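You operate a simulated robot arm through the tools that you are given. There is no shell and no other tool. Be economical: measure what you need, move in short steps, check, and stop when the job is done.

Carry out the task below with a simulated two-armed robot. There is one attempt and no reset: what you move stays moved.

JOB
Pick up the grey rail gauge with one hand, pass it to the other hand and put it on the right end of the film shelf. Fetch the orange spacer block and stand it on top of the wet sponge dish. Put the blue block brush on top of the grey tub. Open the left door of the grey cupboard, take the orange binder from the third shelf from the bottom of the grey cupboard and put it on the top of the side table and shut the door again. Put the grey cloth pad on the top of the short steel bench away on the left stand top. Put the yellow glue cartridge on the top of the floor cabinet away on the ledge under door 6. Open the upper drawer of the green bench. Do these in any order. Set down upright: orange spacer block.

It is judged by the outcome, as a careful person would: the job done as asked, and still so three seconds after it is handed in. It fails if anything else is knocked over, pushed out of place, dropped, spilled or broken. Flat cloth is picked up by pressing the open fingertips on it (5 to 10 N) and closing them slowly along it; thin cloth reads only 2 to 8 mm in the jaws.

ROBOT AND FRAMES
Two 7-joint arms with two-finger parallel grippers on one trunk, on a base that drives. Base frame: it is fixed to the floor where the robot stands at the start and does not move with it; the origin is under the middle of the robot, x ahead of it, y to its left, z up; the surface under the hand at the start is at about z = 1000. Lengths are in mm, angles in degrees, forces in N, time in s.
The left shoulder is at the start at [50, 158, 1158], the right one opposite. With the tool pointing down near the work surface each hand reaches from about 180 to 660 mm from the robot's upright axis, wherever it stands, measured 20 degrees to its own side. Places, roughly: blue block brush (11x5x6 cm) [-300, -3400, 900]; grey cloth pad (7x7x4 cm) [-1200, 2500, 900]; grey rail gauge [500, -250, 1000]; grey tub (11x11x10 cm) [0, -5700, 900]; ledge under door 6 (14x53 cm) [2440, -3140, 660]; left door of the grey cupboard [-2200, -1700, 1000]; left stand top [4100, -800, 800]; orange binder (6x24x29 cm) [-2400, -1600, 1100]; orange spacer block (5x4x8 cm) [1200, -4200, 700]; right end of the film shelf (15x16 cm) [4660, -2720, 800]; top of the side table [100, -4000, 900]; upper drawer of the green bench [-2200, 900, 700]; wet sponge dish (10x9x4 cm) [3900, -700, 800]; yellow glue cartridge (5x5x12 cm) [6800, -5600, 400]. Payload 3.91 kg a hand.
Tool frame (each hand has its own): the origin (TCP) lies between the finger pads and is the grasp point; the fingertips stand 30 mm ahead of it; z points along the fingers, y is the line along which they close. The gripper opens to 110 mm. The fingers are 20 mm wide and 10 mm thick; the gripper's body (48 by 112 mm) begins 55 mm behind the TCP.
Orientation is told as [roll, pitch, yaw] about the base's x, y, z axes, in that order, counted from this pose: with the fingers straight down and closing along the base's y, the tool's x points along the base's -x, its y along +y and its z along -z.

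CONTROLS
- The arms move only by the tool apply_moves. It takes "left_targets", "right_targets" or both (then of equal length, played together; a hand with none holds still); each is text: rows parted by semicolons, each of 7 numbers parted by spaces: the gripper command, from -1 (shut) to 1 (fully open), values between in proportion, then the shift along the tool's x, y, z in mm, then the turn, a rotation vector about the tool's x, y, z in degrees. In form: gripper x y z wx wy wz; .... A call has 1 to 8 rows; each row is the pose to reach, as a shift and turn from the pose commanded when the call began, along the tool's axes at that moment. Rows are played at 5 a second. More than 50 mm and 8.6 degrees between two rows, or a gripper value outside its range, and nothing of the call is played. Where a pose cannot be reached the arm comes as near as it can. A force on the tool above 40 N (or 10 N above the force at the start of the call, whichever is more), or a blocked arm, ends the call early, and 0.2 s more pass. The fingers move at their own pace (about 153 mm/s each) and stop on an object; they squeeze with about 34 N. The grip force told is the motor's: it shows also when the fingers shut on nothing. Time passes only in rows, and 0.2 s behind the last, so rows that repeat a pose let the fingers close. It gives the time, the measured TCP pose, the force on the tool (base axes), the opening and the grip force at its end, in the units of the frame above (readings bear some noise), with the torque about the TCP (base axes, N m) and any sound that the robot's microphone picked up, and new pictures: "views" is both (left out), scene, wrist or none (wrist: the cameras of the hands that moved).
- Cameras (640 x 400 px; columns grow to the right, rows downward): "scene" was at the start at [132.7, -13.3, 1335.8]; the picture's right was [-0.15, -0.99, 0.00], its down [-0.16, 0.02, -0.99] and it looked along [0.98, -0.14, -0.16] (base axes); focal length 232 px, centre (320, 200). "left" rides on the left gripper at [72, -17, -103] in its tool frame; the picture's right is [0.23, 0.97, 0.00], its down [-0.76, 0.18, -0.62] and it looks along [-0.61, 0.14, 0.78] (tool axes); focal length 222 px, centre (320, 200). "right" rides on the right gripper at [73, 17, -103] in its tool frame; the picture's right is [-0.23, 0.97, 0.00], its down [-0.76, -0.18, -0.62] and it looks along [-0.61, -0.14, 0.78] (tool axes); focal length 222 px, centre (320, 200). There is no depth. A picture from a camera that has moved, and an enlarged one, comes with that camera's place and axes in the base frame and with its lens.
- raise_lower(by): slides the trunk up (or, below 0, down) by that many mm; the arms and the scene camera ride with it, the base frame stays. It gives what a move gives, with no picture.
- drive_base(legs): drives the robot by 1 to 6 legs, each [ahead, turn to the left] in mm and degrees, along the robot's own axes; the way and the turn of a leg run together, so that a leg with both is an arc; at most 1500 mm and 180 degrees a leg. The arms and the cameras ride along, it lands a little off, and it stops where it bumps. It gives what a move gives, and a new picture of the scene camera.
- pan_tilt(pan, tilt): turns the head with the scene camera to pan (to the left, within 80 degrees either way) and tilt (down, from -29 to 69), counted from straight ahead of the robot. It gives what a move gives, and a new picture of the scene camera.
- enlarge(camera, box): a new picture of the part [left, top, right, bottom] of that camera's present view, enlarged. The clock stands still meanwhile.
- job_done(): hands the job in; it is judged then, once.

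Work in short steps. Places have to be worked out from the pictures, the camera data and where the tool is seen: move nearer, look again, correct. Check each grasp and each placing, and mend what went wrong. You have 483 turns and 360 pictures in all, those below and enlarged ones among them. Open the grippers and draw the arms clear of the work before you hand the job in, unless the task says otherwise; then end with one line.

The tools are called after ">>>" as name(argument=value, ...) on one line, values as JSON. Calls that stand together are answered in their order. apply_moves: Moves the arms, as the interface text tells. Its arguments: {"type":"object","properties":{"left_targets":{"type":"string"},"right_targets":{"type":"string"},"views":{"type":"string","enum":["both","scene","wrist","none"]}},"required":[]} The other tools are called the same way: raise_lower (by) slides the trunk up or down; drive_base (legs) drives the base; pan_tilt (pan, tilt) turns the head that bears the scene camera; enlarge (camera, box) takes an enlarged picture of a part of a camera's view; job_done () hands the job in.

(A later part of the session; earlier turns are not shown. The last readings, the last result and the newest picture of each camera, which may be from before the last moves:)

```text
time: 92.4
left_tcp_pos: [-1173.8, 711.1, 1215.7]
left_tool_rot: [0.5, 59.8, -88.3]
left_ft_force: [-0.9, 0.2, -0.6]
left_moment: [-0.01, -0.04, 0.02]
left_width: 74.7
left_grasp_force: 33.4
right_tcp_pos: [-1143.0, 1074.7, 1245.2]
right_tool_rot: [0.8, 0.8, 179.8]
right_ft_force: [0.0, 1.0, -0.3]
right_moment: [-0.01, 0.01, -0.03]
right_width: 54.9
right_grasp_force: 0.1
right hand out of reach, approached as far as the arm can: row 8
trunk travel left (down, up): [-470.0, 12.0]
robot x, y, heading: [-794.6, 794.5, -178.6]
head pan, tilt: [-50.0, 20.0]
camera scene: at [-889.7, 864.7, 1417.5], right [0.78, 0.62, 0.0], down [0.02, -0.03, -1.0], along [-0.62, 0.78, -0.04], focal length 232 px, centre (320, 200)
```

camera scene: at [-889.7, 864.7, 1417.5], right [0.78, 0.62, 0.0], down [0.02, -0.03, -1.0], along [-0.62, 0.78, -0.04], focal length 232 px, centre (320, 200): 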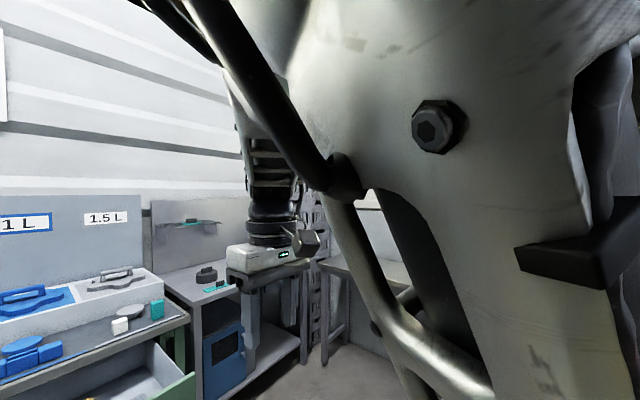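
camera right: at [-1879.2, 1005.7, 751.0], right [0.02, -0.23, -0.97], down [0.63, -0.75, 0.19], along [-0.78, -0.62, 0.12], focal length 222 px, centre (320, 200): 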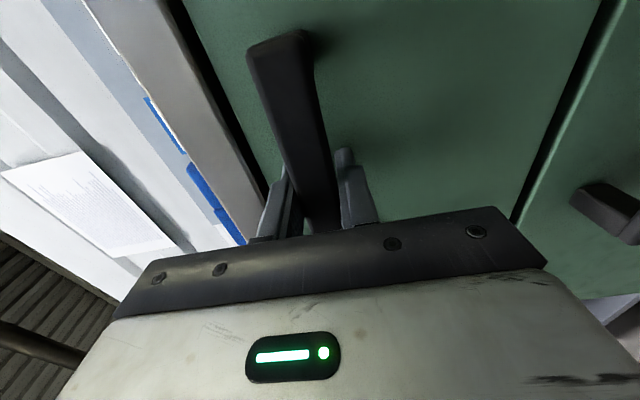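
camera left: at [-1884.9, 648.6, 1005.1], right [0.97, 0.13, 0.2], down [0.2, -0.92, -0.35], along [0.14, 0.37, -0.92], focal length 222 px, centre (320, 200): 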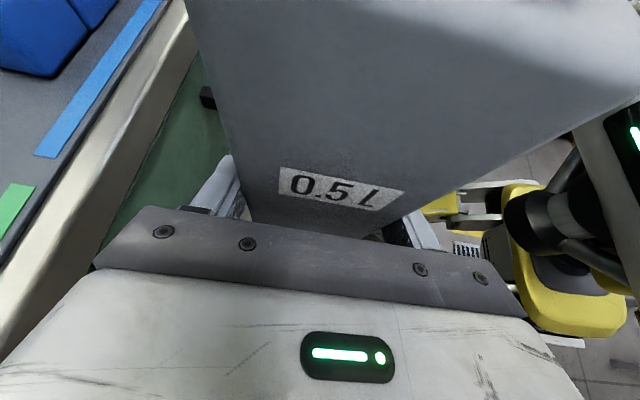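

The upper arm is now pushing the head; I turn the head to straight ahead and move the hand out to the right and down.

>>> pan_tilt(pan=0, tilt=20)

>>> apply_moves(right_targets="0 -10 -20 20 0 0 0;0 -20 -40 40 0 0 0;0 -30 -60 60 0 0 0;0 -40 -80 80 0 0 0;0 -40 -80 80 0 0 0", views="none")

>>> pan_tilt(pan=-45, tilt=20)

```text
time: 93.6
left_tcp_pos: [-1172.4, 711.9, 1215.2]
left_tool_rot: [0.3, 59.9, -88.4]
left_ft_force: [0.0, 0.3, 0.0]
left_moment: [0.01, -0.02, 0.01]
left_width: 74.8
left_grasp_force: 34.2
right_tcp_pos: [-1142.3, 1072.4, 1246.9]
right_tool_rot: [0.3, 0.6, -179.8]
right_ft_force: [-0.1, 0.7, 0.5]
right_moment: [-0.01, 0.01, 0.01]
right_width: 55.0
right_grasp_force: 0.0
trunk travel left (down, up): [-470.0, 12.0]
robot x, y, heading: [-795.3, 795.2, -178.8]
head pan, tilt: [0.0, 20.0]
camera scene: at [-910.2, 838.8, 1420.7], right [0.51, 0.86, 0.0], down [0.0, 0.0, -1.0], along [-0.86, 0.51, 0.0], focal length 232 px, centre (320, 200)
```

scene: 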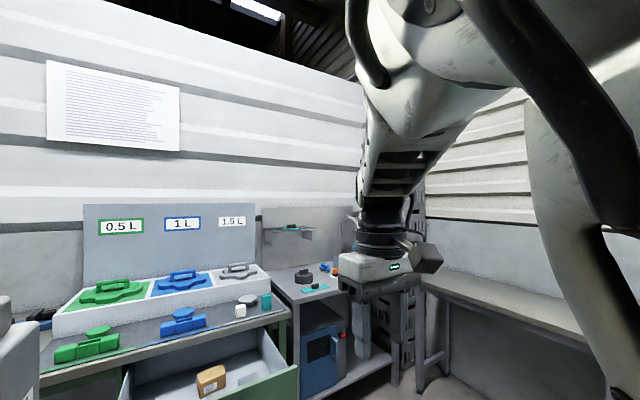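

```text
time: 94.8
left_tcp_pos: [-1172.9, 710.8, 1216.5]
left_tool_rot: [0.3, 60.0, -88.4]
left_ft_force: [0.0, 0.3, 0.7]
left_moment: [-0.04, -0.01, -0.01]
left_width: 74.8
left_grasp_force: 33.9
right_tcp_pos: [-1183.0, 1152.0, 1169.9]
right_tool_rot: [0.0, -0.4, -179.7]
right_ft_force: [0.3, -0.8, 0.1]
right_moment: [0.01, 0.0, -0.01]
right_width: 55.2
right_grasp_force: 0.1
trunk travel left (down, up): [-470.0, 12.0]
robot x, y, heading: [-790.9, 796.7, -178.8]
head pan, tilt: [0.0, 20.0]
```

```text
time: 95.9
left_tcp_pos: [-1174.1, 711.8, 1216.5]
left_tool_rot: [0.3, 59.9, -88.3]
left_ft_force: [0.6, 0.0, -0.2]
left_moment: [0.03, -0.02, -0.04]
left_width: 74.8
left_grasp_force: 33.7
right_tcp_pos: [-1183.1, 1151.2, 1169.7]
right_tool_rot: [0.0, -0.3, -179.7]
right_ft_force: [0.1, -0.1, -0.9]
right_moment: [0.0, -0.05, 0.0]
right_width: 55.0
right_grasp_force: 0.1
trunk travel left (down, up): [-470.0, 12.0]
robot x, y, heading: [-788.0, 793.0, -178.7]
head pan, tilt: [-45.0, 20.0]
camera scene: at [-900.0, 857.4, 1388.5], right [0.69, 0.72, 0.0], down [0.25, -0.24, -0.94], along [-0.68, 0.65, -0.34], focal length 232 px, centre (320, 200)
```

scene: 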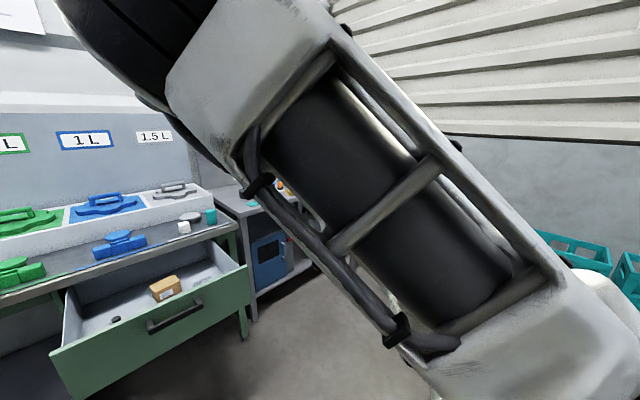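

Head is free again. I turn and drive toward the pad's bench, stopping short to look.

>>> drive_base(legs=[[0, -62], [1050, 0], [0, -29]])

>>> pan_tilt(pan=-5, tilt=30)

```text
time: 105.5
left_tcp_pos: [-1374.5, 2096.5, 1215.5]
left_tool_rot: [0.3, 59.9, -179.6]
left_ft_force: [0.2, 0.9, -0.4]
left_moment: [-0.02, 0.02, -0.04]
left_width: 74.9
left_grasp_force: 34.1
right_tcp_pos: [-934.7, 2097.7, 1170.2]
right_tool_rot: [0.1, -0.4, 89.0]
right_ft_force: [-0.3, -0.9, 0.4]
right_moment: [-0.03, 0.03, -0.01]
right_width: 55.1
right_grasp_force: 0.1
trunk travel left (down, up): [-470.0, 12.0]
robot x, y, heading: [-1303.5, 1712.4, 90.1]
head pan, tilt: [-45.0, 20.0]
camera scene: at [-1234.3, 1821.3, 1388.5], right [0.71, -0.71, 0.0], down [-0.24, -0.24, -0.94], along [0.67, 0.66, -0.34], focal length 232 px, centre (320, 200)
```

scene: 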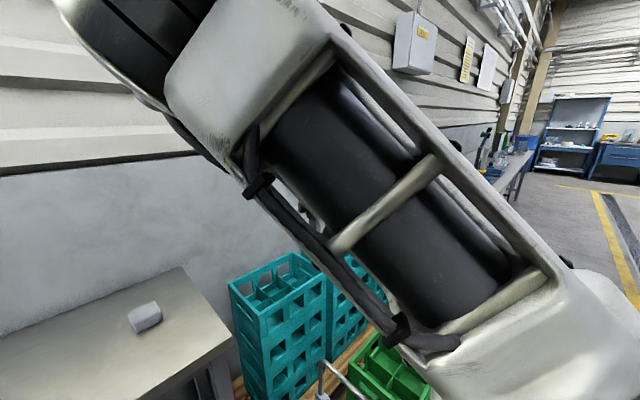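

```text
time: 106.6
left_tcp_pos: [-1373.2, 2097.4, 1216.3]
left_tool_rot: [0.2, 60.0, -179.5]
left_ft_force: [0.6, 0.2, 0.0]
left_moment: [0.01, -0.01, 0.03]
left_width: 74.5
left_grasp_force: 33.9
right_tcp_pos: [-935.0, 2097.8, 1170.2]
right_tool_rot: [0.0, -0.3, 89.0]
right_ft_force: [-0.7, 0.8, 0.3]
right_moment: [-0.01, 0.0, 0.0]
right_width: 55.1
right_grasp_force: 0.1
trunk travel left (down, up): [-470.0, 12.0]
robot x, y, heading: [-1305.8, 1712.9, 89.8]
head pan, tilt: [-5.0, 30.0]
camera scene: at [-1292.4, 1845.6, 1372.4], right [1.0, -0.09, 0.0], down [-0.04, -0.5, -0.87], along [0.08, 0.86, -0.5], focal length 232 px, centre (320, 200)
```

scene: 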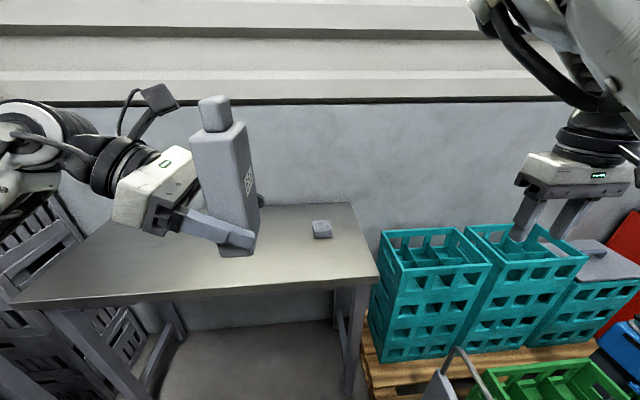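

The pad is at about [−1229, 2490, 880] on the bench. I shift the robot left and nearer with a small S-move.

>>> drive_base(legs=[[0, 25], [250, 0], [0, -25]])

>>> raise_lower(by=-150)

```text
time: 111.0
left_tcp_pos: [-1480.6, 2322.5, 1216.2]
left_tool_rot: [0.4, 59.8, -179.4]
left_ft_force: [0.6, -0.1, -0.3]
left_moment: [0.0, 0.0, 0.02]
left_width: 74.7
left_grasp_force: 34.3
right_tcp_pos: [-1040.7, 2322.7, 1169.3]
right_tool_rot: [-0.1, -0.3, 89.3]
right_ft_force: [0.2, -0.7, -0.6]
right_moment: [0.01, 0.03, -0.02]
right_width: 54.8
right_grasp_force: 0.2
trunk travel left (down, up): [-470.0, 12.0]
robot x, y, heading: [-1402.6, 1942.6, 89.9]
head pan, tilt: [-5.0, 30.0]
camera scene: at [-1397.6, 2070.4, 1372.4], right [1.0, -0.09, 0.0], down [-0.04, -0.5, -0.87], along [0.07, 0.86, -0.5], focal length 232 px, centre (320, 200)
```

scene: 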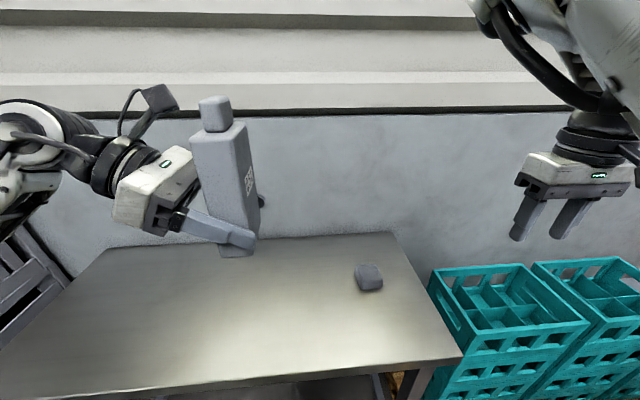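

```text
time: 112.7
left_tcp_pos: [-1480.4, 2321.4, 1065.2]
left_tool_rot: [0.3, 60.0, -179.5]
left_ft_force: [-0.6, -0.1, -0.4]
left_moment: [0.01, 0.01, 0.0]
left_width: 74.9
left_grasp_force: 34.0
right_tcp_pos: [-1041.5, 2321.9, 1021.0]
right_tool_rot: [0.0, -0.4, 89.2]
right_ft_force: [1.0, 0.2, 0.5]
right_moment: [0.03, -0.02, 0.04]
right_width: 54.9
right_grasp_force: 0.2
trunk travel left (down, up): [-320.0, 162.0]
robot x, y, heading: [-1404.1, 1939.0, 90.0]
head pan, tilt: [-5.0, 30.0]
```

Triangulated pad centre: [−1229, 2495, 876]. I bring the right hand above it, fully open.

>>> apply_moves(right_targets="1 -29 31 7 0 0 0;1 -58 62 14 0 0 0;1 -87 93 21 0 0 0;1 -116 124 28 0 0 0;1 -145 156 35 0 0 0;1 -173 187 41 0 0 0;1 -173 187 41 0 0 0", views="wrist")

```text
time: 114.3
left_tcp_pos: [-1480.3, 2320.8, 1065.3]
left_tool_rot: [0.4, 59.9, -179.3]
left_ft_force: [-0.4, 0.8, -0.5]
left_moment: [0.0, 0.01, 0.01]
left_width: 74.5
left_grasp_force: 33.6
right_tcp_pos: [-1223.8, 2497.8, 979.7]
right_tool_rot: [0.0, -0.3, 89.1]
right_ft_force: [0.1, 0.3, -0.2]
right_moment: [0.03, 0.04, 0.0]
right_width: 109.9
right_grasp_force: 0.2
trunk travel left (down, up): [-320.0, 162.0]
robot x, y, heading: [-1404.2, 1938.1, 90.2]
head pan, tilt: [-5.0, 30.0]
camera right: at [-1242.4, 2426.7, 1081.8], right [-0.97, 0.24, 0.0], down [0.19, 0.76, 0.63], along [0.15, 0.61, -0.78], focal length 222 px, centre (320, 200)
```

right: 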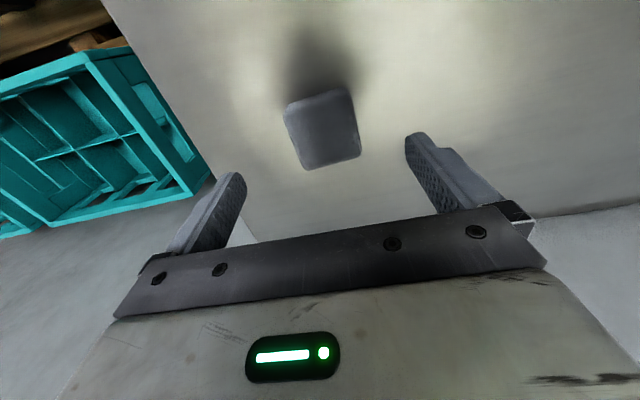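

The pad lies under the hand and nearly aligned. I descend to 3–4 mm above the bench (guarded) and close.

>>> apply_moves(right_targets="1 -3 0 25 0 0 0;1 -3 0 50 0 0 0;1 -3 0 70 0 0 0;1 -3 0 86 0 0 0;1 -3 0 86 0 0 0", views="wrist")

```text
time: 115.5
left_tcp_pos: [-1479.8, 2320.6, 1066.2]
left_tool_rot: [0.4, 59.8, -179.4]
left_ft_force: [0.4, 0.0, 0.4]
left_moment: [0.0, -0.01, -0.02]
left_width: 75.0
left_grasp_force: 33.4
right_tcp_pos: [-1223.8, 2505.6, 894.0]
right_tool_rot: [0.1, -0.3, 89.3]
right_ft_force: [-0.1, -0.4, 0.0]
right_moment: [-0.01, -0.02, -0.02]
right_width: 109.7
right_grasp_force: 0.1
right hand out of reach, approached as far as the arm can: row 2, 3, 4, 5
trunk travel left (down, up): [-320.0, 162.0]
robot x, y, heading: [-1406.1, 1940.2, 90.2]
head pan, tilt: [-5.0, 30.0]
camera right: at [-1241.6, 2433.8, 996.2], right [-0.97, 0.24, 0.0], down [0.19, 0.76, 0.63], along [0.15, 0.61, -0.78], focal length 222 px, centre (320, 200)
```

right: 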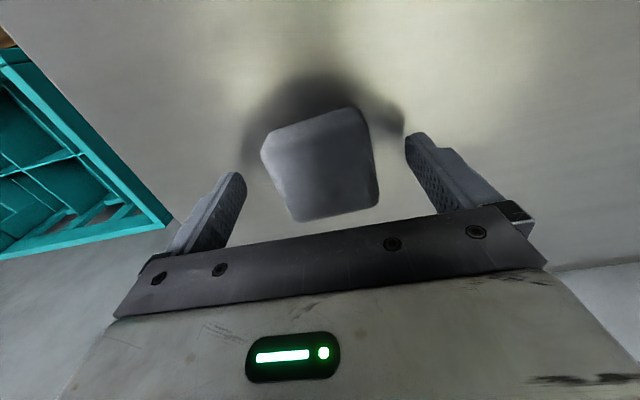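

>>> apply_moves(right_targets="-1 0 0 0 0 0 0;-1 0 0 0 0 0 0;-1 0 0 0 0 0 0;-1 0 0 0 0 0 0;-1 0 0 -25 0 0 0;-1 5 0 -50 0 0 0", views="wrist")

```text
time: 116.9
left_tcp_pos: [-1480.5, 2320.4, 1066.3]
left_tool_rot: [0.4, 59.9, -179.5]
left_ft_force: [0.1, 0.5, 0.3]
left_moment: [-0.03, -0.01, 0.02]
left_width: 75.0
left_grasp_force: 34.0
right_tcp_pos: [-1222.1, 2501.4, 945.5]
right_tool_rot: [0.2, -0.3, 89.3]
right_ft_force: [0.0, -0.2, -0.1]
right_moment: [0.02, 0.03, 0.04]
right_width: 64.6
right_grasp_force: 34.2
trunk travel left (down, up): [-320.0, 162.0]
robot x, y, heading: [-1406.3, 1938.4, 89.8]
head pan, tilt: [-5.0, 30.0]
camera right: at [-1240.3, 2429.7, 1047.3], right [-0.97, 0.24, 0.0], down [0.19, 0.76, 0.63], along [0.15, 0.61, -0.78], focal length 222 px, centre (320, 200)
```

right: 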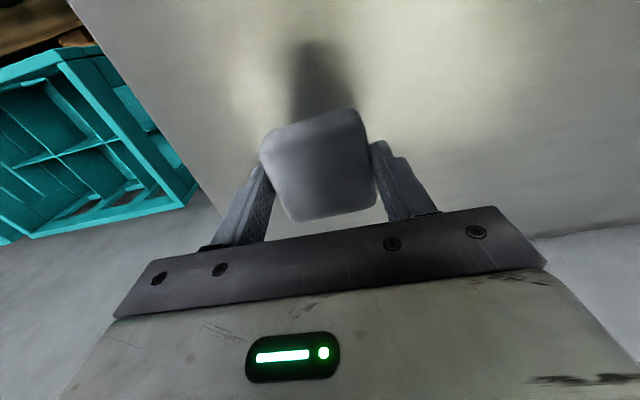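

The pad is held (64.6 mm). I lift it, draw it in, and raise the trunk for travel.

>>> apply_moves(right_targets="-1 30 0 -40 0 0 0;-1 60 -15 -80 0 0 0;-1 90 -30 -120 0 0 0;-1 120 -45 -150 0 0 0;-1 150 -60 -170 0 0 0", views="none")

>>> drive_base(legs=[[-500, 0], [0, -110]])

>>> pan_tilt(pan=0, tilt=12)

```text
refused: row 2 steps farther than a row can; nothing moved
```

```text
time: 124.5
left_tcp_pos: [-1021.5, 1375.9, 1065.5]
left_tool_rot: [0.4, 59.8, 70.7]
left_ft_force: [0.3, 0.8, 0.9]
left_moment: [0.03, 0.01, 0.0]
left_width: 74.7
left_grasp_force: 34.3
right_tcp_pos: [-938.8, 1072.3, 945.0]
right_tool_rot: [0.0, -0.3, -20.6]
right_ft_force: [0.4, -0.1, -1.1]
right_moment: [0.0, 0.01, 0.01]
right_width: 63.9
right_grasp_force: 34.1
trunk travel left (down, up): [-320.0, 162.0]
robot x, y, heading: [-1406.9, 1433.8, -19.9]
head pan, tilt: [-5.0, 30.0]
camera scene: at [-1284.6, 1384.8, 1222.4], right [-0.42, -0.91, 0.0], down [-0.45, 0.21, -0.87], along [0.79, -0.36, -0.5], focal length 232 px, centre (320, 200)
```

scene: 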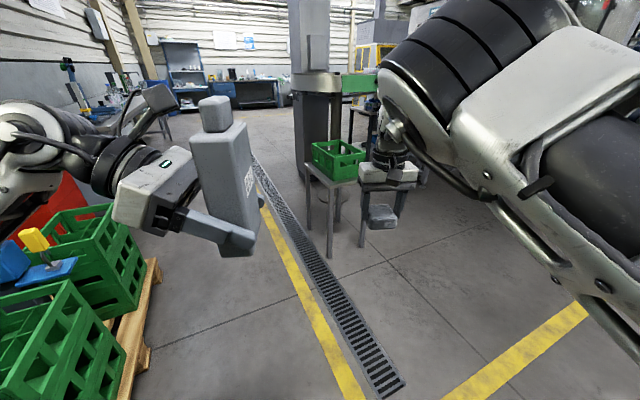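

```text
time: 125.3
left_tcp_pos: [-1021.9, 1376.3, 1064.6]
left_tool_rot: [0.4, 59.8, 70.7]
left_ft_force: [0.5, -0.4, -0.2]
left_moment: [0.05, 0.01, 0.03]
left_width: 74.5
left_grasp_force: 33.2
right_tcp_pos: [-939.2, 1071.8, 944.9]
right_tool_rot: [0.2, -0.3, -20.6]
right_ft_force: [-0.1, -0.3, -1.2]
right_moment: [0.04, -0.01, 0.01]
right_width: 63.8
right_grasp_force: 34.2
trunk travel left (down, up): [-320.0, 162.0]
robot x, y, heading: [-1405.2, 1433.2, -19.8]
head pan, tilt: [0.0, 12.0]
camera scene: at [-1279.0, 1391.1, 1251.4], right [-0.34, -0.94, 0.0], down [-0.2, 0.07, -0.98], along [0.92, -0.33, -0.21], focal length 232 px, centre (320, 200)
```

scene: 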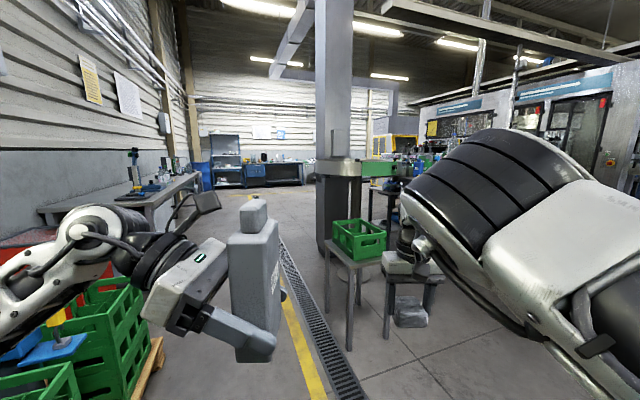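

The corridor along the drain (y ≈ 1100) looks free. I raise and draw in the right hand with the pad first.

>>> apply_moves(right_targets="-1 25 0 -35 0 0 0;-1 50 -10 -70 0 0 0;-1 75 -20 -105 0 0 0;-1 100 -30 -140 0 0 0;-1 125 -40 -170 0 0 0;-1 150 -50 -190 0 0 0", views="none")

>>> drive_base(legs=[[950, 0], [0, 20], [1100, 0]])

```text
time: 126.7
left_tcp_pos: [-1022.8, 1375.3, 1065.7]
left_tool_rot: [0.5, 59.7, 70.6]
left_ft_force: [0.6, -0.3, -0.2]
left_moment: [0.01, 0.05, 0.02]
left_width: 74.7
left_grasp_force: 33.9
right_tcp_pos: [-1095.6, 1059.8, 1139.0]
right_tool_rot: [0.3, -0.1, -20.7]
right_ft_force: [-0.2, -0.5, -0.3]
right_moment: [0.01, 0.05, -0.03]
right_width: 63.8
right_grasp_force: 33.9
right hand out of reach, approached as far as the arm can: row 1, 2, 3, 4, 5, 6
trunk travel left (down, up): [-320.0, 162.0]
robot x, y, heading: [-1404.2, 1434.1, -19.8]
head pan, tilt: [0.0, 12.0]
```

```text
time: 138.0
left_tcp_pos: [983.6, 1192.7, 1066.4]
left_tool_rot: [0.4, 59.8, 90.7]
left_ft_force: [0.1, -0.2, -0.3]
left_moment: [-0.02, 0.0, 0.03]
left_width: 74.6
left_grasp_force: 33.9
right_tcp_pos: [1022.5, 872.1, 1139.8]
right_tool_rot: [0.3, -0.2, -0.5]
right_ft_force: [0.2, 0.3, -0.4]
right_moment: [-0.02, 0.04, 0.01]
right_width: 63.8
right_grasp_force: 34.3
trunk travel left (down, up): [-320.0, 162.0]
robot x, y, heading: [606.4, 1119.2, 0.2]
head pan, tilt: [0.0, 12.0]
camera scene: at [736.9, 1118.5, 1253.6], right [0.01, -1.0, 0.0], down [-0.19, 0.0, -0.98], along [0.98, 0.01, -0.19], focal length 232 px, centre (320, 200)
```

scene: 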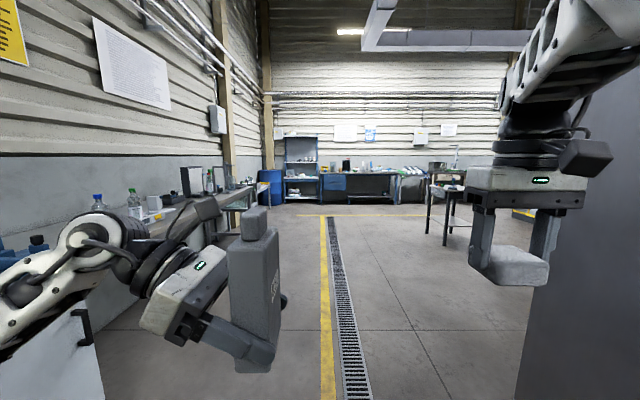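

Free ahead; a small stand at about [3900, −650] may be the target. I drive on 1900 mm.

>>> drive_base(legs=[[1000, 0], [1100, 0], [0, -45]])

```text
time: 150.5
left_tcp_pos: [3022.4, 924.7, 1065.2]
left_tool_rot: [0.5, 59.8, 46.1]
left_ft_force: [-0.2, 0.6, -0.4]
left_moment: [-0.01, -0.01, 0.01]
left_width: 74.8
left_grasp_force: 33.7
right_tcp_pos: [2825.5, 668.2, 1139.7]
right_tool_rot: [0.2, -0.2, -45.3]
right_ft_force: [-0.5, -0.1, -0.4]
right_moment: [-0.01, -0.03, -0.02]
right_width: 63.6
right_grasp_force: 33.7
trunk travel left (down, up): [-320.0, 162.0]
robot x, y, heading: [2699.6, 1138.7, -44.3]
head pan, tilt: [0.0, 12.0]
camera scene: at [2795.3, 1046.1, 1253.5], right [-0.7, -0.72, 0.0], down [-0.13, 0.13, -0.98], along [0.7, -0.69, -0.19], focal length 232 px, centre (320, 200)
```

scene: 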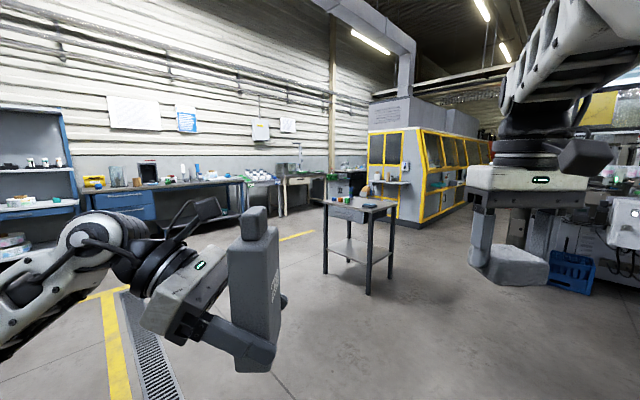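

I enlarge on the stand.

>>> enlarge(camera="scene", box=[300, 150, 460, 300])

```text
2.67 times, centred on (380, 225) of scene
camera zoom: at [2795.3, 1046.1, 1253.5], right [-0.7, -0.72, 0.0], down [-0.13, 0.13, -0.98], along [0.7, -0.69, -0.19], focal length 620 px, centre (160, 133)
```

zoom: 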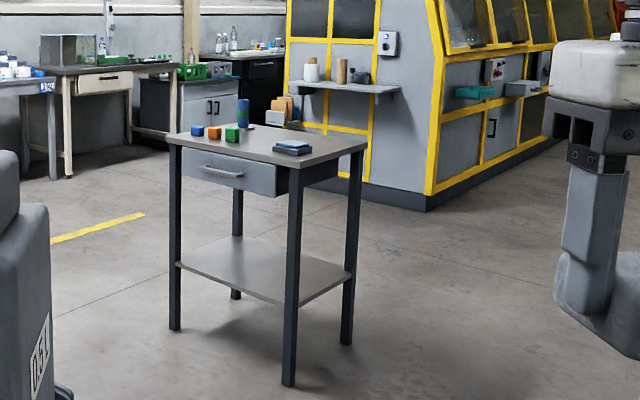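

The stand (x 3867–4413, y −1024…−628) holds cubes and the sponge dish; that's the left stand top. I drive to its front side, facing it.

>>> drive_base(legs=[[0, 2.6], [870, 0], [800, 0], [0, -48.3]])

>>> pan_tilt(pan=0, tilt=35)

```text
time: 161.5
left_tcp_pos: [4003.6, -354.0, 1064.8]
left_tool_rot: [0.5, 59.8, 0.2]
left_ft_force: [-0.5, 0.7, 1.5]
left_moment: [0.01, 0.02, 0.05]
left_width: 74.9
left_grasp_force: 33.9
right_tcp_pos: [3681.0, -389.4, 1139.4]
right_tool_rot: [0.1, -0.2, -91.2]
right_ft_force: [0.1, 0.0, -0.9]
right_moment: [0.01, -0.01, 0.01]
right_width: 63.7
right_grasp_force: 34.2
trunk travel left (down, up): [-320.0, 162.0]
robot x, y, heading: [3934.4, 27.0, -90.2]
head pan, tilt: [0.0, 12.0]
camera scene: at [3932.0, -105.2, 1253.4], right [-1.0, 0.0, 0.0], down [0.0, 0.19, -0.98], along [0.0, -0.98, -0.19], focal length 232 px, centre (320, 200)
```

scene: 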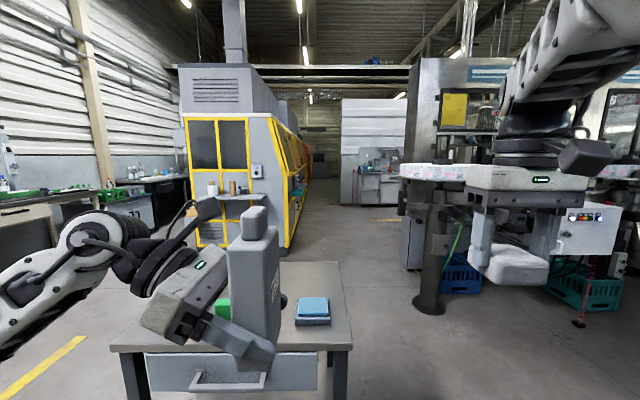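

```text
time: 162.4
left_tcp_pos: [4003.0, -354.1, 1065.7]
left_tool_rot: [0.6, 59.7, 0.2]
left_ft_force: [-0.7, -0.1, -0.2]
left_moment: [0.01, -0.01, 0.01]
left_width: 74.8
left_grasp_force: 34.1
right_tcp_pos: [3681.6, -391.0, 1136.2]
right_tool_rot: [0.3, 0.1, -91.3]
right_ft_force: [0.2, -0.6, -1.2]
right_moment: [-0.01, 0.02, -0.01]
right_width: 63.7
right_grasp_force: 33.9
trunk travel left (down, up): [-320.0, 162.0]
robot x, y, heading: [3931.3, 28.0, -90.7]
head pan, tilt: [0.0, 35.0]
camera scene: at [3931.7, -105.4, 1250.6], right [-1.0, 0.01, 0.0], down [0.0, 0.22, -0.98], along [-0.01, -0.98, -0.22], focal length 232 px, centre (320, 200)
```

scene: 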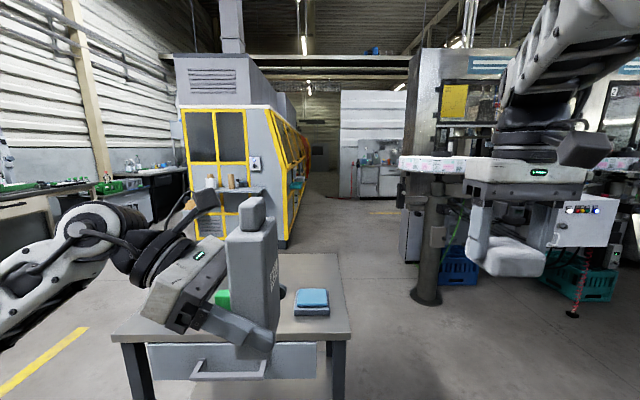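

The head tilt is stopped by the right upper arm. I restore the tilt, move the right hand outward, and try again.

>>> pan_tilt(pan=10, tilt=10)

>>> apply_moves(left_targets="-1 -12 0 -21 0 0 0;-1 -25 0 -43 0 0 0;-1 -37 0 -65 0 0 0;-1 -50 0 -87 0 0 0", right_targets="-1 -15 -25 20 0 0 0;-1 -30 -50 40 0 0 0;-1 -45 -75 60 0 0 0;-1 -60 -100 80 0 0 0", views="none")

>>> pan_tilt(pan=5, tilt=35)

```text
time: 163.3
left_tcp_pos: [4001.7, -353.4, 1063.0]
left_tool_rot: [0.5, 59.8, 0.1]
left_ft_force: [0.1, 0.6, 0.1]
left_moment: [-0.02, 0.03, 0.0]
left_width: 74.8
left_grasp_force: 33.8
right_tcp_pos: [3682.7, -390.0, 1138.5]
right_tool_rot: [0.1, -0.4, -91.1]
right_ft_force: [0.4, 1.2, -0.5]
right_moment: [-0.03, 0.01, 0.03]
right_width: 63.9
right_grasp_force: 33.6
trunk travel left (down, up): [-320.0, 162.0]
robot x, y, heading: [3928.5, 26.0, -90.2]
head pan, tilt: [10.0, 10.0]
camera scene: at [3948.1, -103.8, 1254.7], right [-0.99, -0.17, 0.0], down [-0.03, 0.17, -0.98], along [0.17, -0.97, -0.17], focal length 232 px, centre (320, 200)
```

scene: 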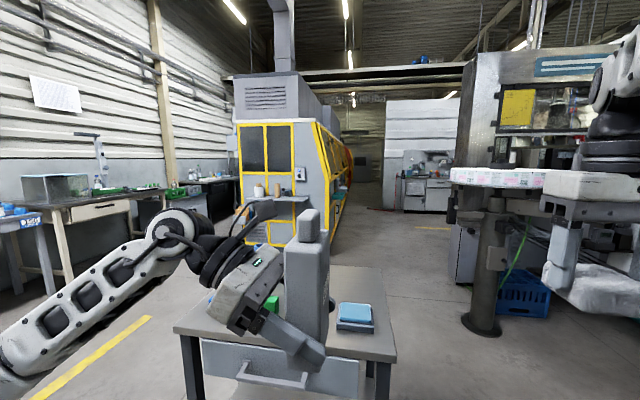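

```text
time: 164.3
left_tcp_pos: [4104.6, -354.6, 1064.7]
left_tool_rot: [0.3, 59.8, 0.2]
left_ft_force: [-0.5, 0.7, 0.0]
left_moment: [0.01, -0.01, -0.01]
left_width: 74.7
left_grasp_force: 33.9
right_tcp_pos: [3579.9, -447.0, 1059.0]
right_tool_rot: [0.0, -0.2, -91.0]
right_ft_force: [-0.9, -0.1, -0.9]
right_moment: [-0.01, 0.0, -0.02]
right_width: 63.9
right_grasp_force: 34.4
trunk travel left (down, up): [-320.0, 162.0]
robot x, y, heading: [3928.1, 32.6, -90.4]
head pan, tilt: [10.0, 10.0]
```

```text
time: 165.2
left_tcp_pos: [4103.9, -354.3, 1065.0]
left_tool_rot: [0.6, 60.0, 0.2]
left_ft_force: [-0.7, -0.1, 0.5]
left_moment: [-0.03, 0.01, -0.03]
left_width: 74.8
left_grasp_force: 33.6
right_tcp_pos: [3580.7, -448.4, 1059.9]
right_tool_rot: [0.2, -0.2, -91.1]
right_ft_force: [-0.5, -0.9, -1.0]
right_moment: [0.01, 0.03, 0.01]
right_width: 63.9
right_grasp_force: 33.8
trunk travel left (down, up): [-320.0, 162.0]
robot x, y, heading: [3928.3, 27.3, -90.1]
head pan, tilt: [5.0, 35.0]
camera scene: at [3939.8, -99.9, 1214.7], right [-1.0, -0.08, 0.0], down [-0.05, 0.57, -0.82], along [0.07, -0.82, -0.57], focal length 232 px, centre (320, 200)
```

scene: 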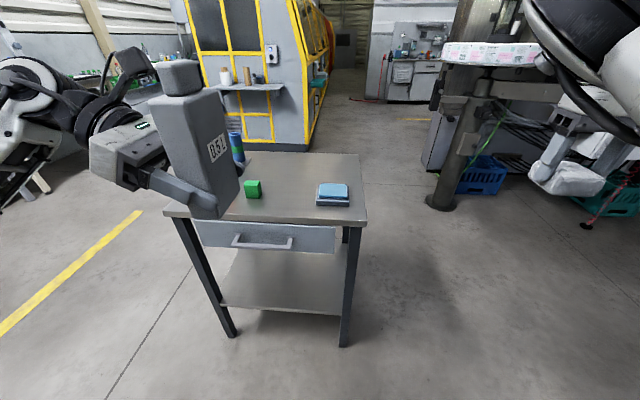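

The top (z ≈ 785) has a free space between the dish (x < 4000) and the green cube (x > 4195). I move so the right hand can set the pad at about [4085, −800].

>>> drive_base(legs=[[0, 49], [407, 0], [0, -49]])

>>> raise_lower(by=-80)

```text
time: 172.1
left_tcp_pos: [4408.8, -625.2, 1064.5]
left_tool_rot: [0.5, 59.9, 0.1]
left_ft_force: [-0.4, 1.0, -0.1]
left_moment: [0.0, -0.01, 0.03]
left_width: 74.7
left_grasp_force: 34.0
right_tcp_pos: [3883.9, -716.5, 1059.3]
right_tool_rot: [0.1, -0.2, -91.2]
right_ft_force: [0.1, 0.7, -0.6]
right_moment: [0.0, -0.02, 0.03]
right_width: 64.0
right_grasp_force: 34.2
trunk travel left (down, up): [-320.0, 162.0]
robot x, y, heading: [4237.6, -244.8, -90.3]
head pan, tilt: [5.0, 35.0]
camera scene: at [4245.4, -370.1, 1214.6], right [-1.0, -0.08, 0.0], down [-0.05, 0.57, -0.82], along [0.07, -0.82, -0.57], focal length 232 px, centre (320, 200)
```

scene: 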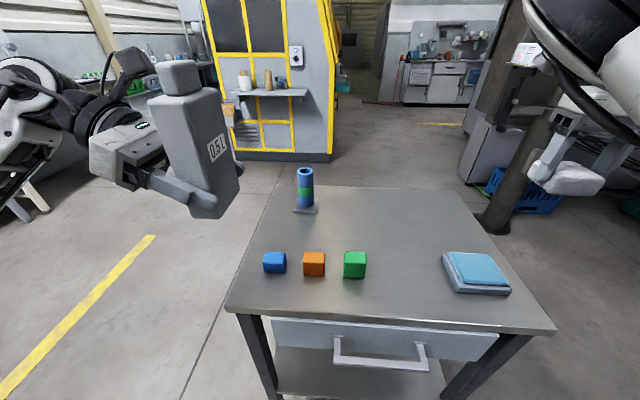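

```text
time: 173.3
left_tcp_pos: [4408.8, -623.6, 984.6]
left_tool_rot: [0.6, 59.8, 0.2]
left_ft_force: [-0.1, -1.1, -0.3]
left_moment: [0.01, -0.02, 0.04]
left_width: 74.8
left_grasp_force: 34.3
right_tcp_pos: [3884.9, -718.0, 980.2]
right_tool_rot: [0.2, -0.1, -91.4]
right_ft_force: [-0.4, -0.3, -0.6]
right_moment: [0.04, -0.02, -0.02]
right_width: 63.9
right_grasp_force: 34.4
trunk travel left (down, up): [-240.0, 242.0]
robot x, y, heading: [4235.5, -239.5, -90.3]
head pan, tilt: [5.0, 35.0]
```

>>> apply_moves(right_targets="-1 -16 32 5 0 0 0;-1 -32 64 10 0 0 0;-1 -48 96 25 0 0 0;-1 -64 128 50 0 0 0;-1 -80 160 80 0 0 0;-1 -92 190 110 0 0 0;-1 -92 190 110 0 0 0", views="scene")

```text
time: 174.9
left_tcp_pos: [4409.4, -625.1, 986.4]
left_tool_rot: [0.5, 59.9, 0.1]
left_ft_force: [0.5, -0.1, -0.1]
left_moment: [0.01, -0.02, 0.06]
left_width: 74.6
left_grasp_force: 33.5
right_tcp_pos: [4072.4, -817.8, 870.4]
right_tool_rot: [0.1, -0.2, -91.3]
right_ft_force: [1.3, -0.2, -0.5]
right_moment: [0.05, -0.01, 0.0]
right_width: 64.0
right_grasp_force: 33.7
right hand out of reach, approached as far as the arm can: row 6, 7
trunk travel left (down, up): [-240.0, 242.0]
robot x, y, heading: [4238.1, -241.7, -90.5]
head pan, tilt: [5.0, 35.0]
camera scene: at [4245.6, -370.2, 1134.6], right [-1.0, -0.08, 0.0], down [-0.05, 0.57, -0.82], along [0.07, -0.82, -0.57], focal length 232 px, centre (320, 200)
```

scene: 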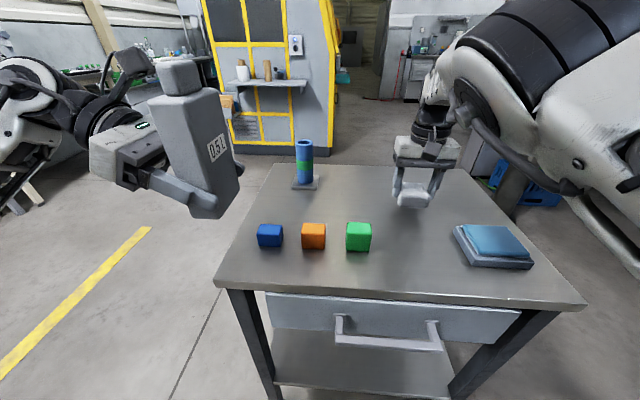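

Over the free space. I lower slowly until it touches.

>>> apply_moves(right_targets="-1 10 0 15 0 0 0;-1 10 0 28 0 0 0;-1 10 0 36 0 0 0;-1 10 0 42 0 0 0;-1 10 0 47 0 0 0", views="wrist")

```text
time: 175.9
left_tcp_pos: [4410.4, -623.5, 984.7]
left_tool_rot: [0.5, 59.6, 0.1]
left_ft_force: [0.2, 0.1, -0.2]
left_moment: [0.0, 0.0, 0.06]
left_width: 74.9
left_grasp_force: 34.0
right_tcp_pos: [4066.3, -819.6, 838.7]
right_tool_rot: [-0.1, -1.1, -91.1]
right_ft_force: [-0.2, 0.5, 12.6]
right_moment: [0.34, -0.07, -0.03]
right_width: 63.6
right_grasp_force: 34.3
right hand out of reach, approached as far as the arm can: row 1, 2, 3, 4, 5
trunk travel left (down, up): [-240.0, 242.0]
robot x, y, heading: [4244.8, -242.3, -90.5]
head pan, tilt: [5.0, 35.0]
stopped in row 5 (right hand): the force on the tool passed its limit at 46 N (the readings are from after the stop); the commanded pose is now the measured one
camera right: at [4084.0, -745.2, 939.4], right [0.97, -0.25, 0.0], down [-0.19, -0.75, 0.64], along [-0.15, -0.62, -0.77], focal length 222 px, centre (320, 200)
```

right: 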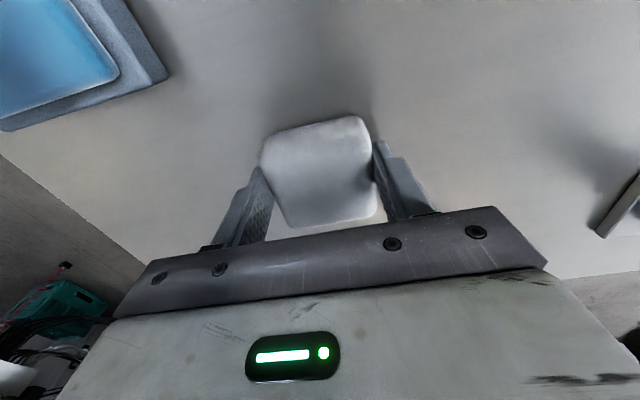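

It touches the top. I open and lift away.

>>> apply_moves(right_targets="0.5 0 0 0 0 0 0;0.7 0 0 0 0 0 0;0.7 0 0 -25 0 0 0;0.7 0 0 -60 0 0 0;0.7 20 0 -100 0 0 0;0.5 50 -20 -130 0 0 0;0.3 80 -50 -150 0 0 0", views="scene")

```text
time: 177.5
left_tcp_pos: [4410.5, -625.3, 984.8]
left_tool_rot: [0.5, 59.9, 0.2]
left_ft_force: [0.7, -0.5, 0.6]
left_moment: [-0.02, 0.0, -0.01]
left_width: 74.7
left_grasp_force: 34.0
right_tcp_pos: [4014.2, -739.4, 986.8]
right_tool_rot: [0.5, -0.7, -91.0]
right_ft_force: [0.4, 0.3, -0.9]
right_moment: [-0.02, 0.01, -0.02]
right_width: 71.6
right_grasp_force: 0.1
right hand out of reach, approached as far as the arm can: row 5, 6, 7
trunk travel left (down, up): [-240.0, 242.0]
robot x, y, heading: [4241.1, -239.1, -90.4]
head pan, tilt: [5.0, 35.0]
camera scene: at [4245.8, -369.7, 1134.7], right [-1.0, -0.08, 0.0], down [-0.05, 0.57, -0.82], along [0.07, -0.82, -0.57], focal length 232 px, centre (320, 200)
```

scene: 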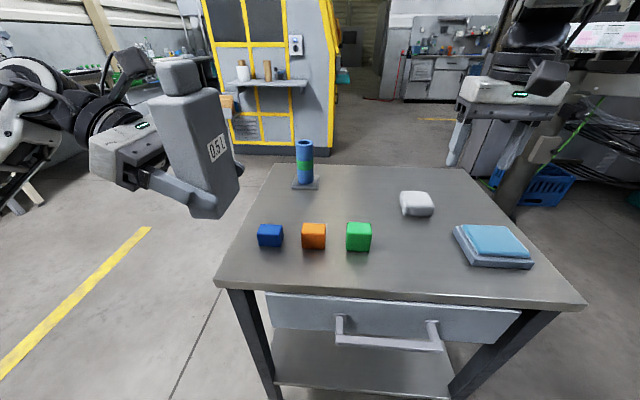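

The pad is set down. Next the gauge: the film shelf seems to be the small shelf on the yellow machine's end. I back off and test whether the left hand can yaw so its fingers point more forward.

>>> drive_base(legs=[[-350, 0]])

>>> apply_moves(left_targets="-1 0 0 0 7.2 0 -4.2;-1 0 0 0 14.4 0 -8.3;-1 0 0 0 21.6 0 -12.5;-1 0 0 0 28.8 0 -16.6;-1 0 0 0 36 0 -20.8;-1 0 0 0 43.2 0 -25;-1 0 0 0 50.4 0 -29.1;-1 0 0 0 50.4 0 -29.1", views="scene")

```text
time: 179.8
left_tcp_pos: [4413.3, -277.3, 985.4]
left_tool_rot: [0.5, 59.8, 0.4]
left_ft_force: [-0.5, -0.4, 0.8]
left_moment: [0.04, 0.01, -0.02]
left_width: 74.5
left_grasp_force: 33.9
right_tcp_pos: [4015.9, -393.3, 987.0]
right_tool_rot: [0.2, -0.8, -91.0]
right_ft_force: [0.1, -0.1, -0.5]
right_moment: [-0.02, -0.03, -0.01]
right_width: 71.5
right_grasp_force: 0.0
trunk travel left (down, up): [-240.0, 242.0]
robot x, y, heading: [4239.5, 106.4, -90.0]
head pan, tilt: [5.0, 35.0]
camera scene: at [4247.9, -23.4, 1134.7], right [-1.0, -0.09, 0.0], down [-0.05, 0.57, -0.82], along [0.07, -0.82, -0.57], focal length 232 px, centre (320, 200)
```

scene: 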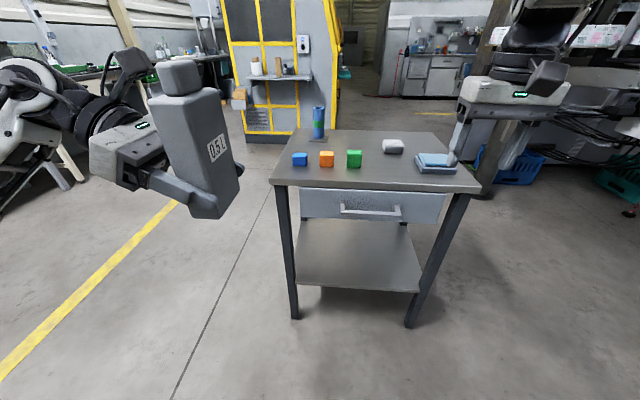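

```text
time: 181.6
left_tcp_pos: [4413.5, -285.0, 987.9]
left_tool_rot: [-0.1, 59.6, 58.2]
left_ft_force: [-1.0, -0.2, -0.5]
left_moment: [-0.03, 0.0, -0.01]
left_width: 74.6
left_grasp_force: 34.8
left hand out of reach, approached as far as the arm can: row 7, 8
right_tcp_pos: [4015.4, -393.1, 987.6]
right_tool_rot: [0.3, -0.7, -91.0]
right_ft_force: [-0.5, -0.1, 0.3]
right_moment: [0.0, 0.01, 0.02]
right_width: 71.2
right_grasp_force: 0.1
trunk travel left (down, up): [-240.0, 242.0]
robot x, y, heading: [4238.0, 99.6, -90.0]
head pan, tilt: [5.0, 35.0]
camera scene: at [4247.9, -23.5, 1134.6], right [-1.0, -0.09, 0.0], down [-0.05, 0.57, -0.82], along [0.07, -0.82, -0.57], focal length 232 px, centre (320, 200)
```

scene: 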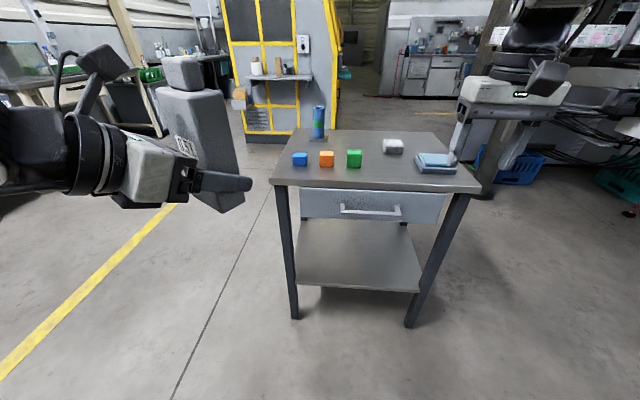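

The left hand yawed 58°. Now I look to the left for the way around the stand.

>>> pan_tilt(pan=35, tilt=20)

```text
time: 182.5
left_tcp_pos: [4413.5, -284.0, 988.4]
left_tool_rot: [-0.2, 59.5, 58.2]
left_ft_force: [-0.7, 1.0, 0.0]
left_moment: [0.02, 0.05, 0.0]
left_width: 75.0
left_grasp_force: 34.1
right_tcp_pos: [4016.8, -394.4, 987.4]
right_tool_rot: [0.3, -0.8, -90.9]
right_ft_force: [-0.2, 0.2, 0.1]
right_moment: [-0.02, 0.0, 0.0]
right_width: 71.4
right_grasp_force: 0.0
trunk travel left (down, up): [-240.0, 242.0]
robot x, y, heading: [4241.8, 105.8, -90.0]
head pan, tilt: [35.0, 20.0]
camera scene: at [4293.6, -12.2, 1158.4], right [-0.82, -0.57, 0.0], down [-0.2, 0.28, -0.94], along [0.54, -0.77, -0.34], focal length 232 px, centre (320, 200)
```

scene: 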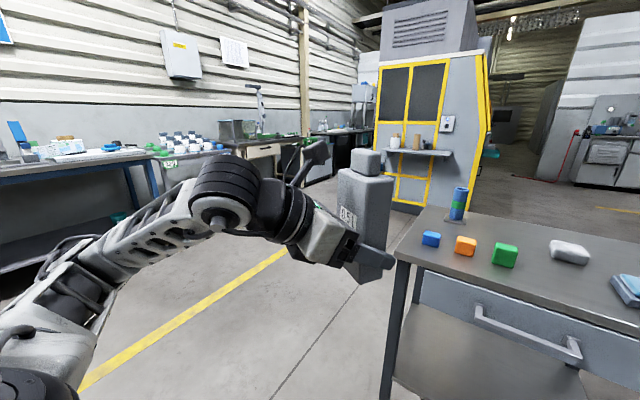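

There is wide free floor at x 4450–5500. I drive around the stand's left side to look at the shelf.

>>> drive_base(legs=[[0, 45], [950, 0], [0, -45], [1000, 0]])

>>> pan_tilt(pan=-10, tilt=25)

```text
time: 196.4
left_tcp_pos: [5057.5, -1953.9, 987.7]
left_tool_rot: [-0.2, 59.6, 57.0]
left_ft_force: [0.6, -0.9, 0.1]
left_moment: [0.04, 0.01, 0.01]
left_width: 74.5
left_grasp_force: 33.7
right_tcp_pos: [4656.1, -2054.2, 987.0]
right_tool_rot: [0.2, -0.7, -92.2]
right_ft_force: [-1.3, 0.2, -0.9]
right_moment: [-0.02, 0.03, -0.01]
right_width: 71.5
right_grasp_force: 0.1
trunk travel left (down, up): [-240.0, 242.0]
robot x, y, heading: [4890.8, -1562.8, -91.2]
head pan, tilt: [35.0, 20.0]
camera scene: at [4941.7, -1678.3, 1158.5], right [-0.83, -0.56, 0.0], down [-0.19, 0.28, -0.94], along [0.52, -0.78, -0.34], focal length 232 px, centre (320, 200)
```

scene: 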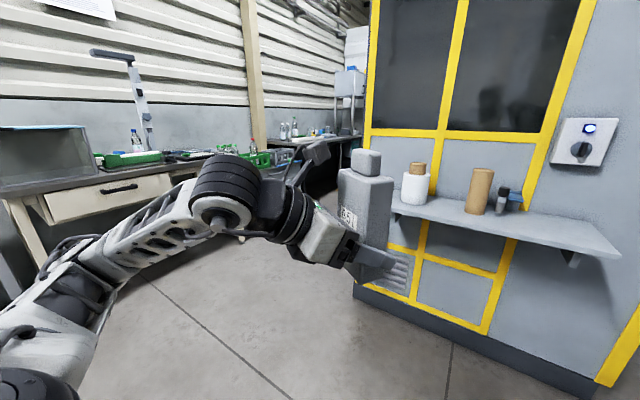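

```text
time: 197.5
left_tcp_pos: [5057.5, -1953.2, 988.8]
left_tool_rot: [-0.1, 59.6, 57.0]
left_ft_force: [-0.4, -0.4, 0.8]
left_moment: [0.02, 0.0, 0.01]
left_width: 74.9
left_grasp_force: 34.0
right_tcp_pos: [4657.8, -2054.7, 987.1]
right_tool_rot: [0.3, -0.7, -92.1]
right_ft_force: [-1.1, -0.7, 0.0]
right_moment: [0.0, -0.01, 0.05]
right_width: 71.6
right_grasp_force: 0.0
trunk travel left (down, up): [-240.0, 242.0]
robot x, y, heading: [4884.8, -1562.2, -90.8]
head pan, tilt: [-10.0, 25.0]
camera scene: at [4872.1, -1691.2, 1150.4], right [-0.98, 0.19, 0.0], down [0.08, 0.41, -0.91], along [-0.18, -0.89, -0.42], focal length 232 px, centre (320, 200)
```

scene: 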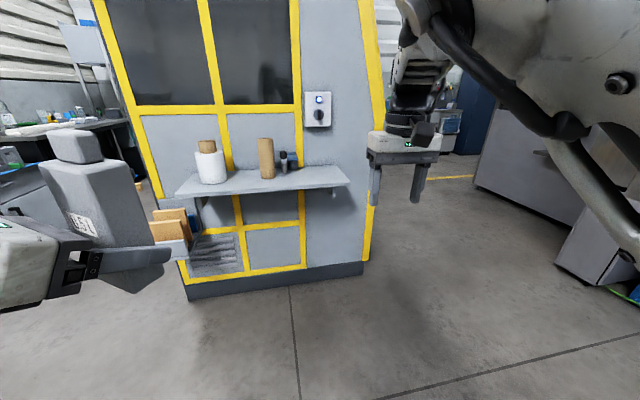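

The right end of the shelf is free, with no shelf above it (zone ≈ x 4580–4740, y −2795…−2645, z ≈ 795). I retract the right hand and drive to in front of it.

>>> apply_moves(right_targets="0 20 -30 0 0 0 0;0 40 -60 0 0 0 0;0 60 -90 0 0 0 0", views="none")

>>> drive_base(legs=[[0, -23], [690, 0], [0, 23]])

>>> pan_tilt(pan=0, tilt=40)

```text
time: 198.3
left_tcp_pos: [5057.1, -1952.3, 987.7]
left_tool_rot: [-0.1, 59.6, 57.0]
left_ft_force: [0.3, -0.3, -0.5]
left_moment: [0.0, 0.0, -0.04]
left_width: 75.1
left_grasp_force: 34.0
right_tcp_pos: [4569.3, -1990.3, 986.5]
right_tool_rot: [0.4, -0.7, -92.0]
right_ft_force: [-0.5, 0.0, 0.1]
right_moment: [0.02, 0.01, 0.01]
right_width: 54.9
right_grasp_force: 0.0
trunk travel left (down, up): [-240.0, 242.0]
robot x, y, heading: [4892.8, -1561.3, -91.3]
head pan, tilt: [-10.0, 25.0]
```

```text
time: 204.5
left_tcp_pos: [4774.6, -2586.7, 987.6]
left_tool_rot: [0.0, 59.6, 57.1]
left_ft_force: [-0.1, 0.8, 0.3]
left_moment: [0.02, -0.02, -0.01]
left_width: 74.9
left_grasp_force: 34.1
right_tcp_pos: [4286.4, -2625.7, 985.6]
right_tool_rot: [0.1, -0.7, -92.1]
right_ft_force: [0.1, -0.4, -0.6]
right_moment: [-0.02, -0.01, 0.03]
right_width: 54.9
right_grasp_force: 0.1
trunk travel left (down, up): [-240.0, 242.0]
robot x, y, heading: [4604.5, -2193.2, -91.0]
head pan, tilt: [-10.0, 25.0]
camera scene: at [4588.8, -2325.1, 1150.4], right [-0.98, 0.19, 0.0], down [0.08, 0.41, -0.91], along [-0.17, -0.89, -0.42], focal length 232 px, centre (320, 200)
```

scene: 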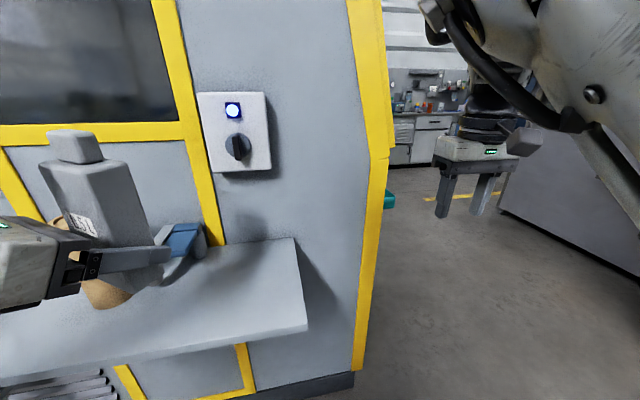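

```text
time: 205.3
left_tcp_pos: [4773.9, -2586.5, 988.1]
left_tool_rot: [0.0, 59.6, 57.1]
left_ft_force: [-0.5, 0.5, 0.4]
left_moment: [-0.01, 0.02, -0.01]
left_width: 74.7
left_grasp_force: 34.1
right_tcp_pos: [4285.3, -2624.9, 985.1]
right_tool_rot: [0.4, -0.8, -92.0]
right_ft_force: [0.0, -0.2, 0.3]
right_moment: [-0.01, 0.02, 0.02]
right_width: 55.2
right_grasp_force: 0.0
trunk travel left (down, up): [-240.0, 242.0]
robot x, y, heading: [4604.2, -2195.2, -90.9]
head pan, tilt: [0.0, 40.0]
camera scene: at [4604.7, -2319.8, 1127.1], right [-1.0, 0.02, 0.0], down [0.01, 0.64, -0.77], along [-0.01, -0.77, -0.64], focal length 232 px, centre (320, 200)
```

scene: 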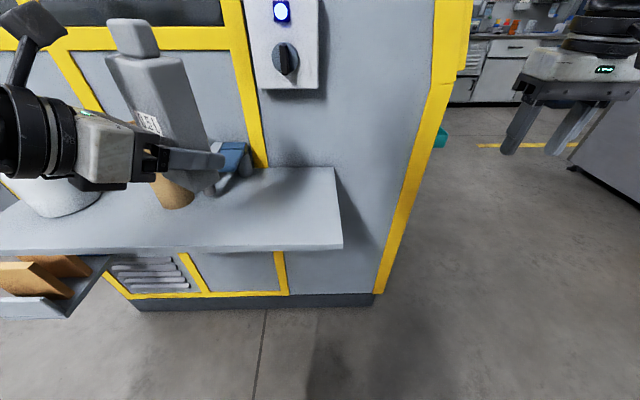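

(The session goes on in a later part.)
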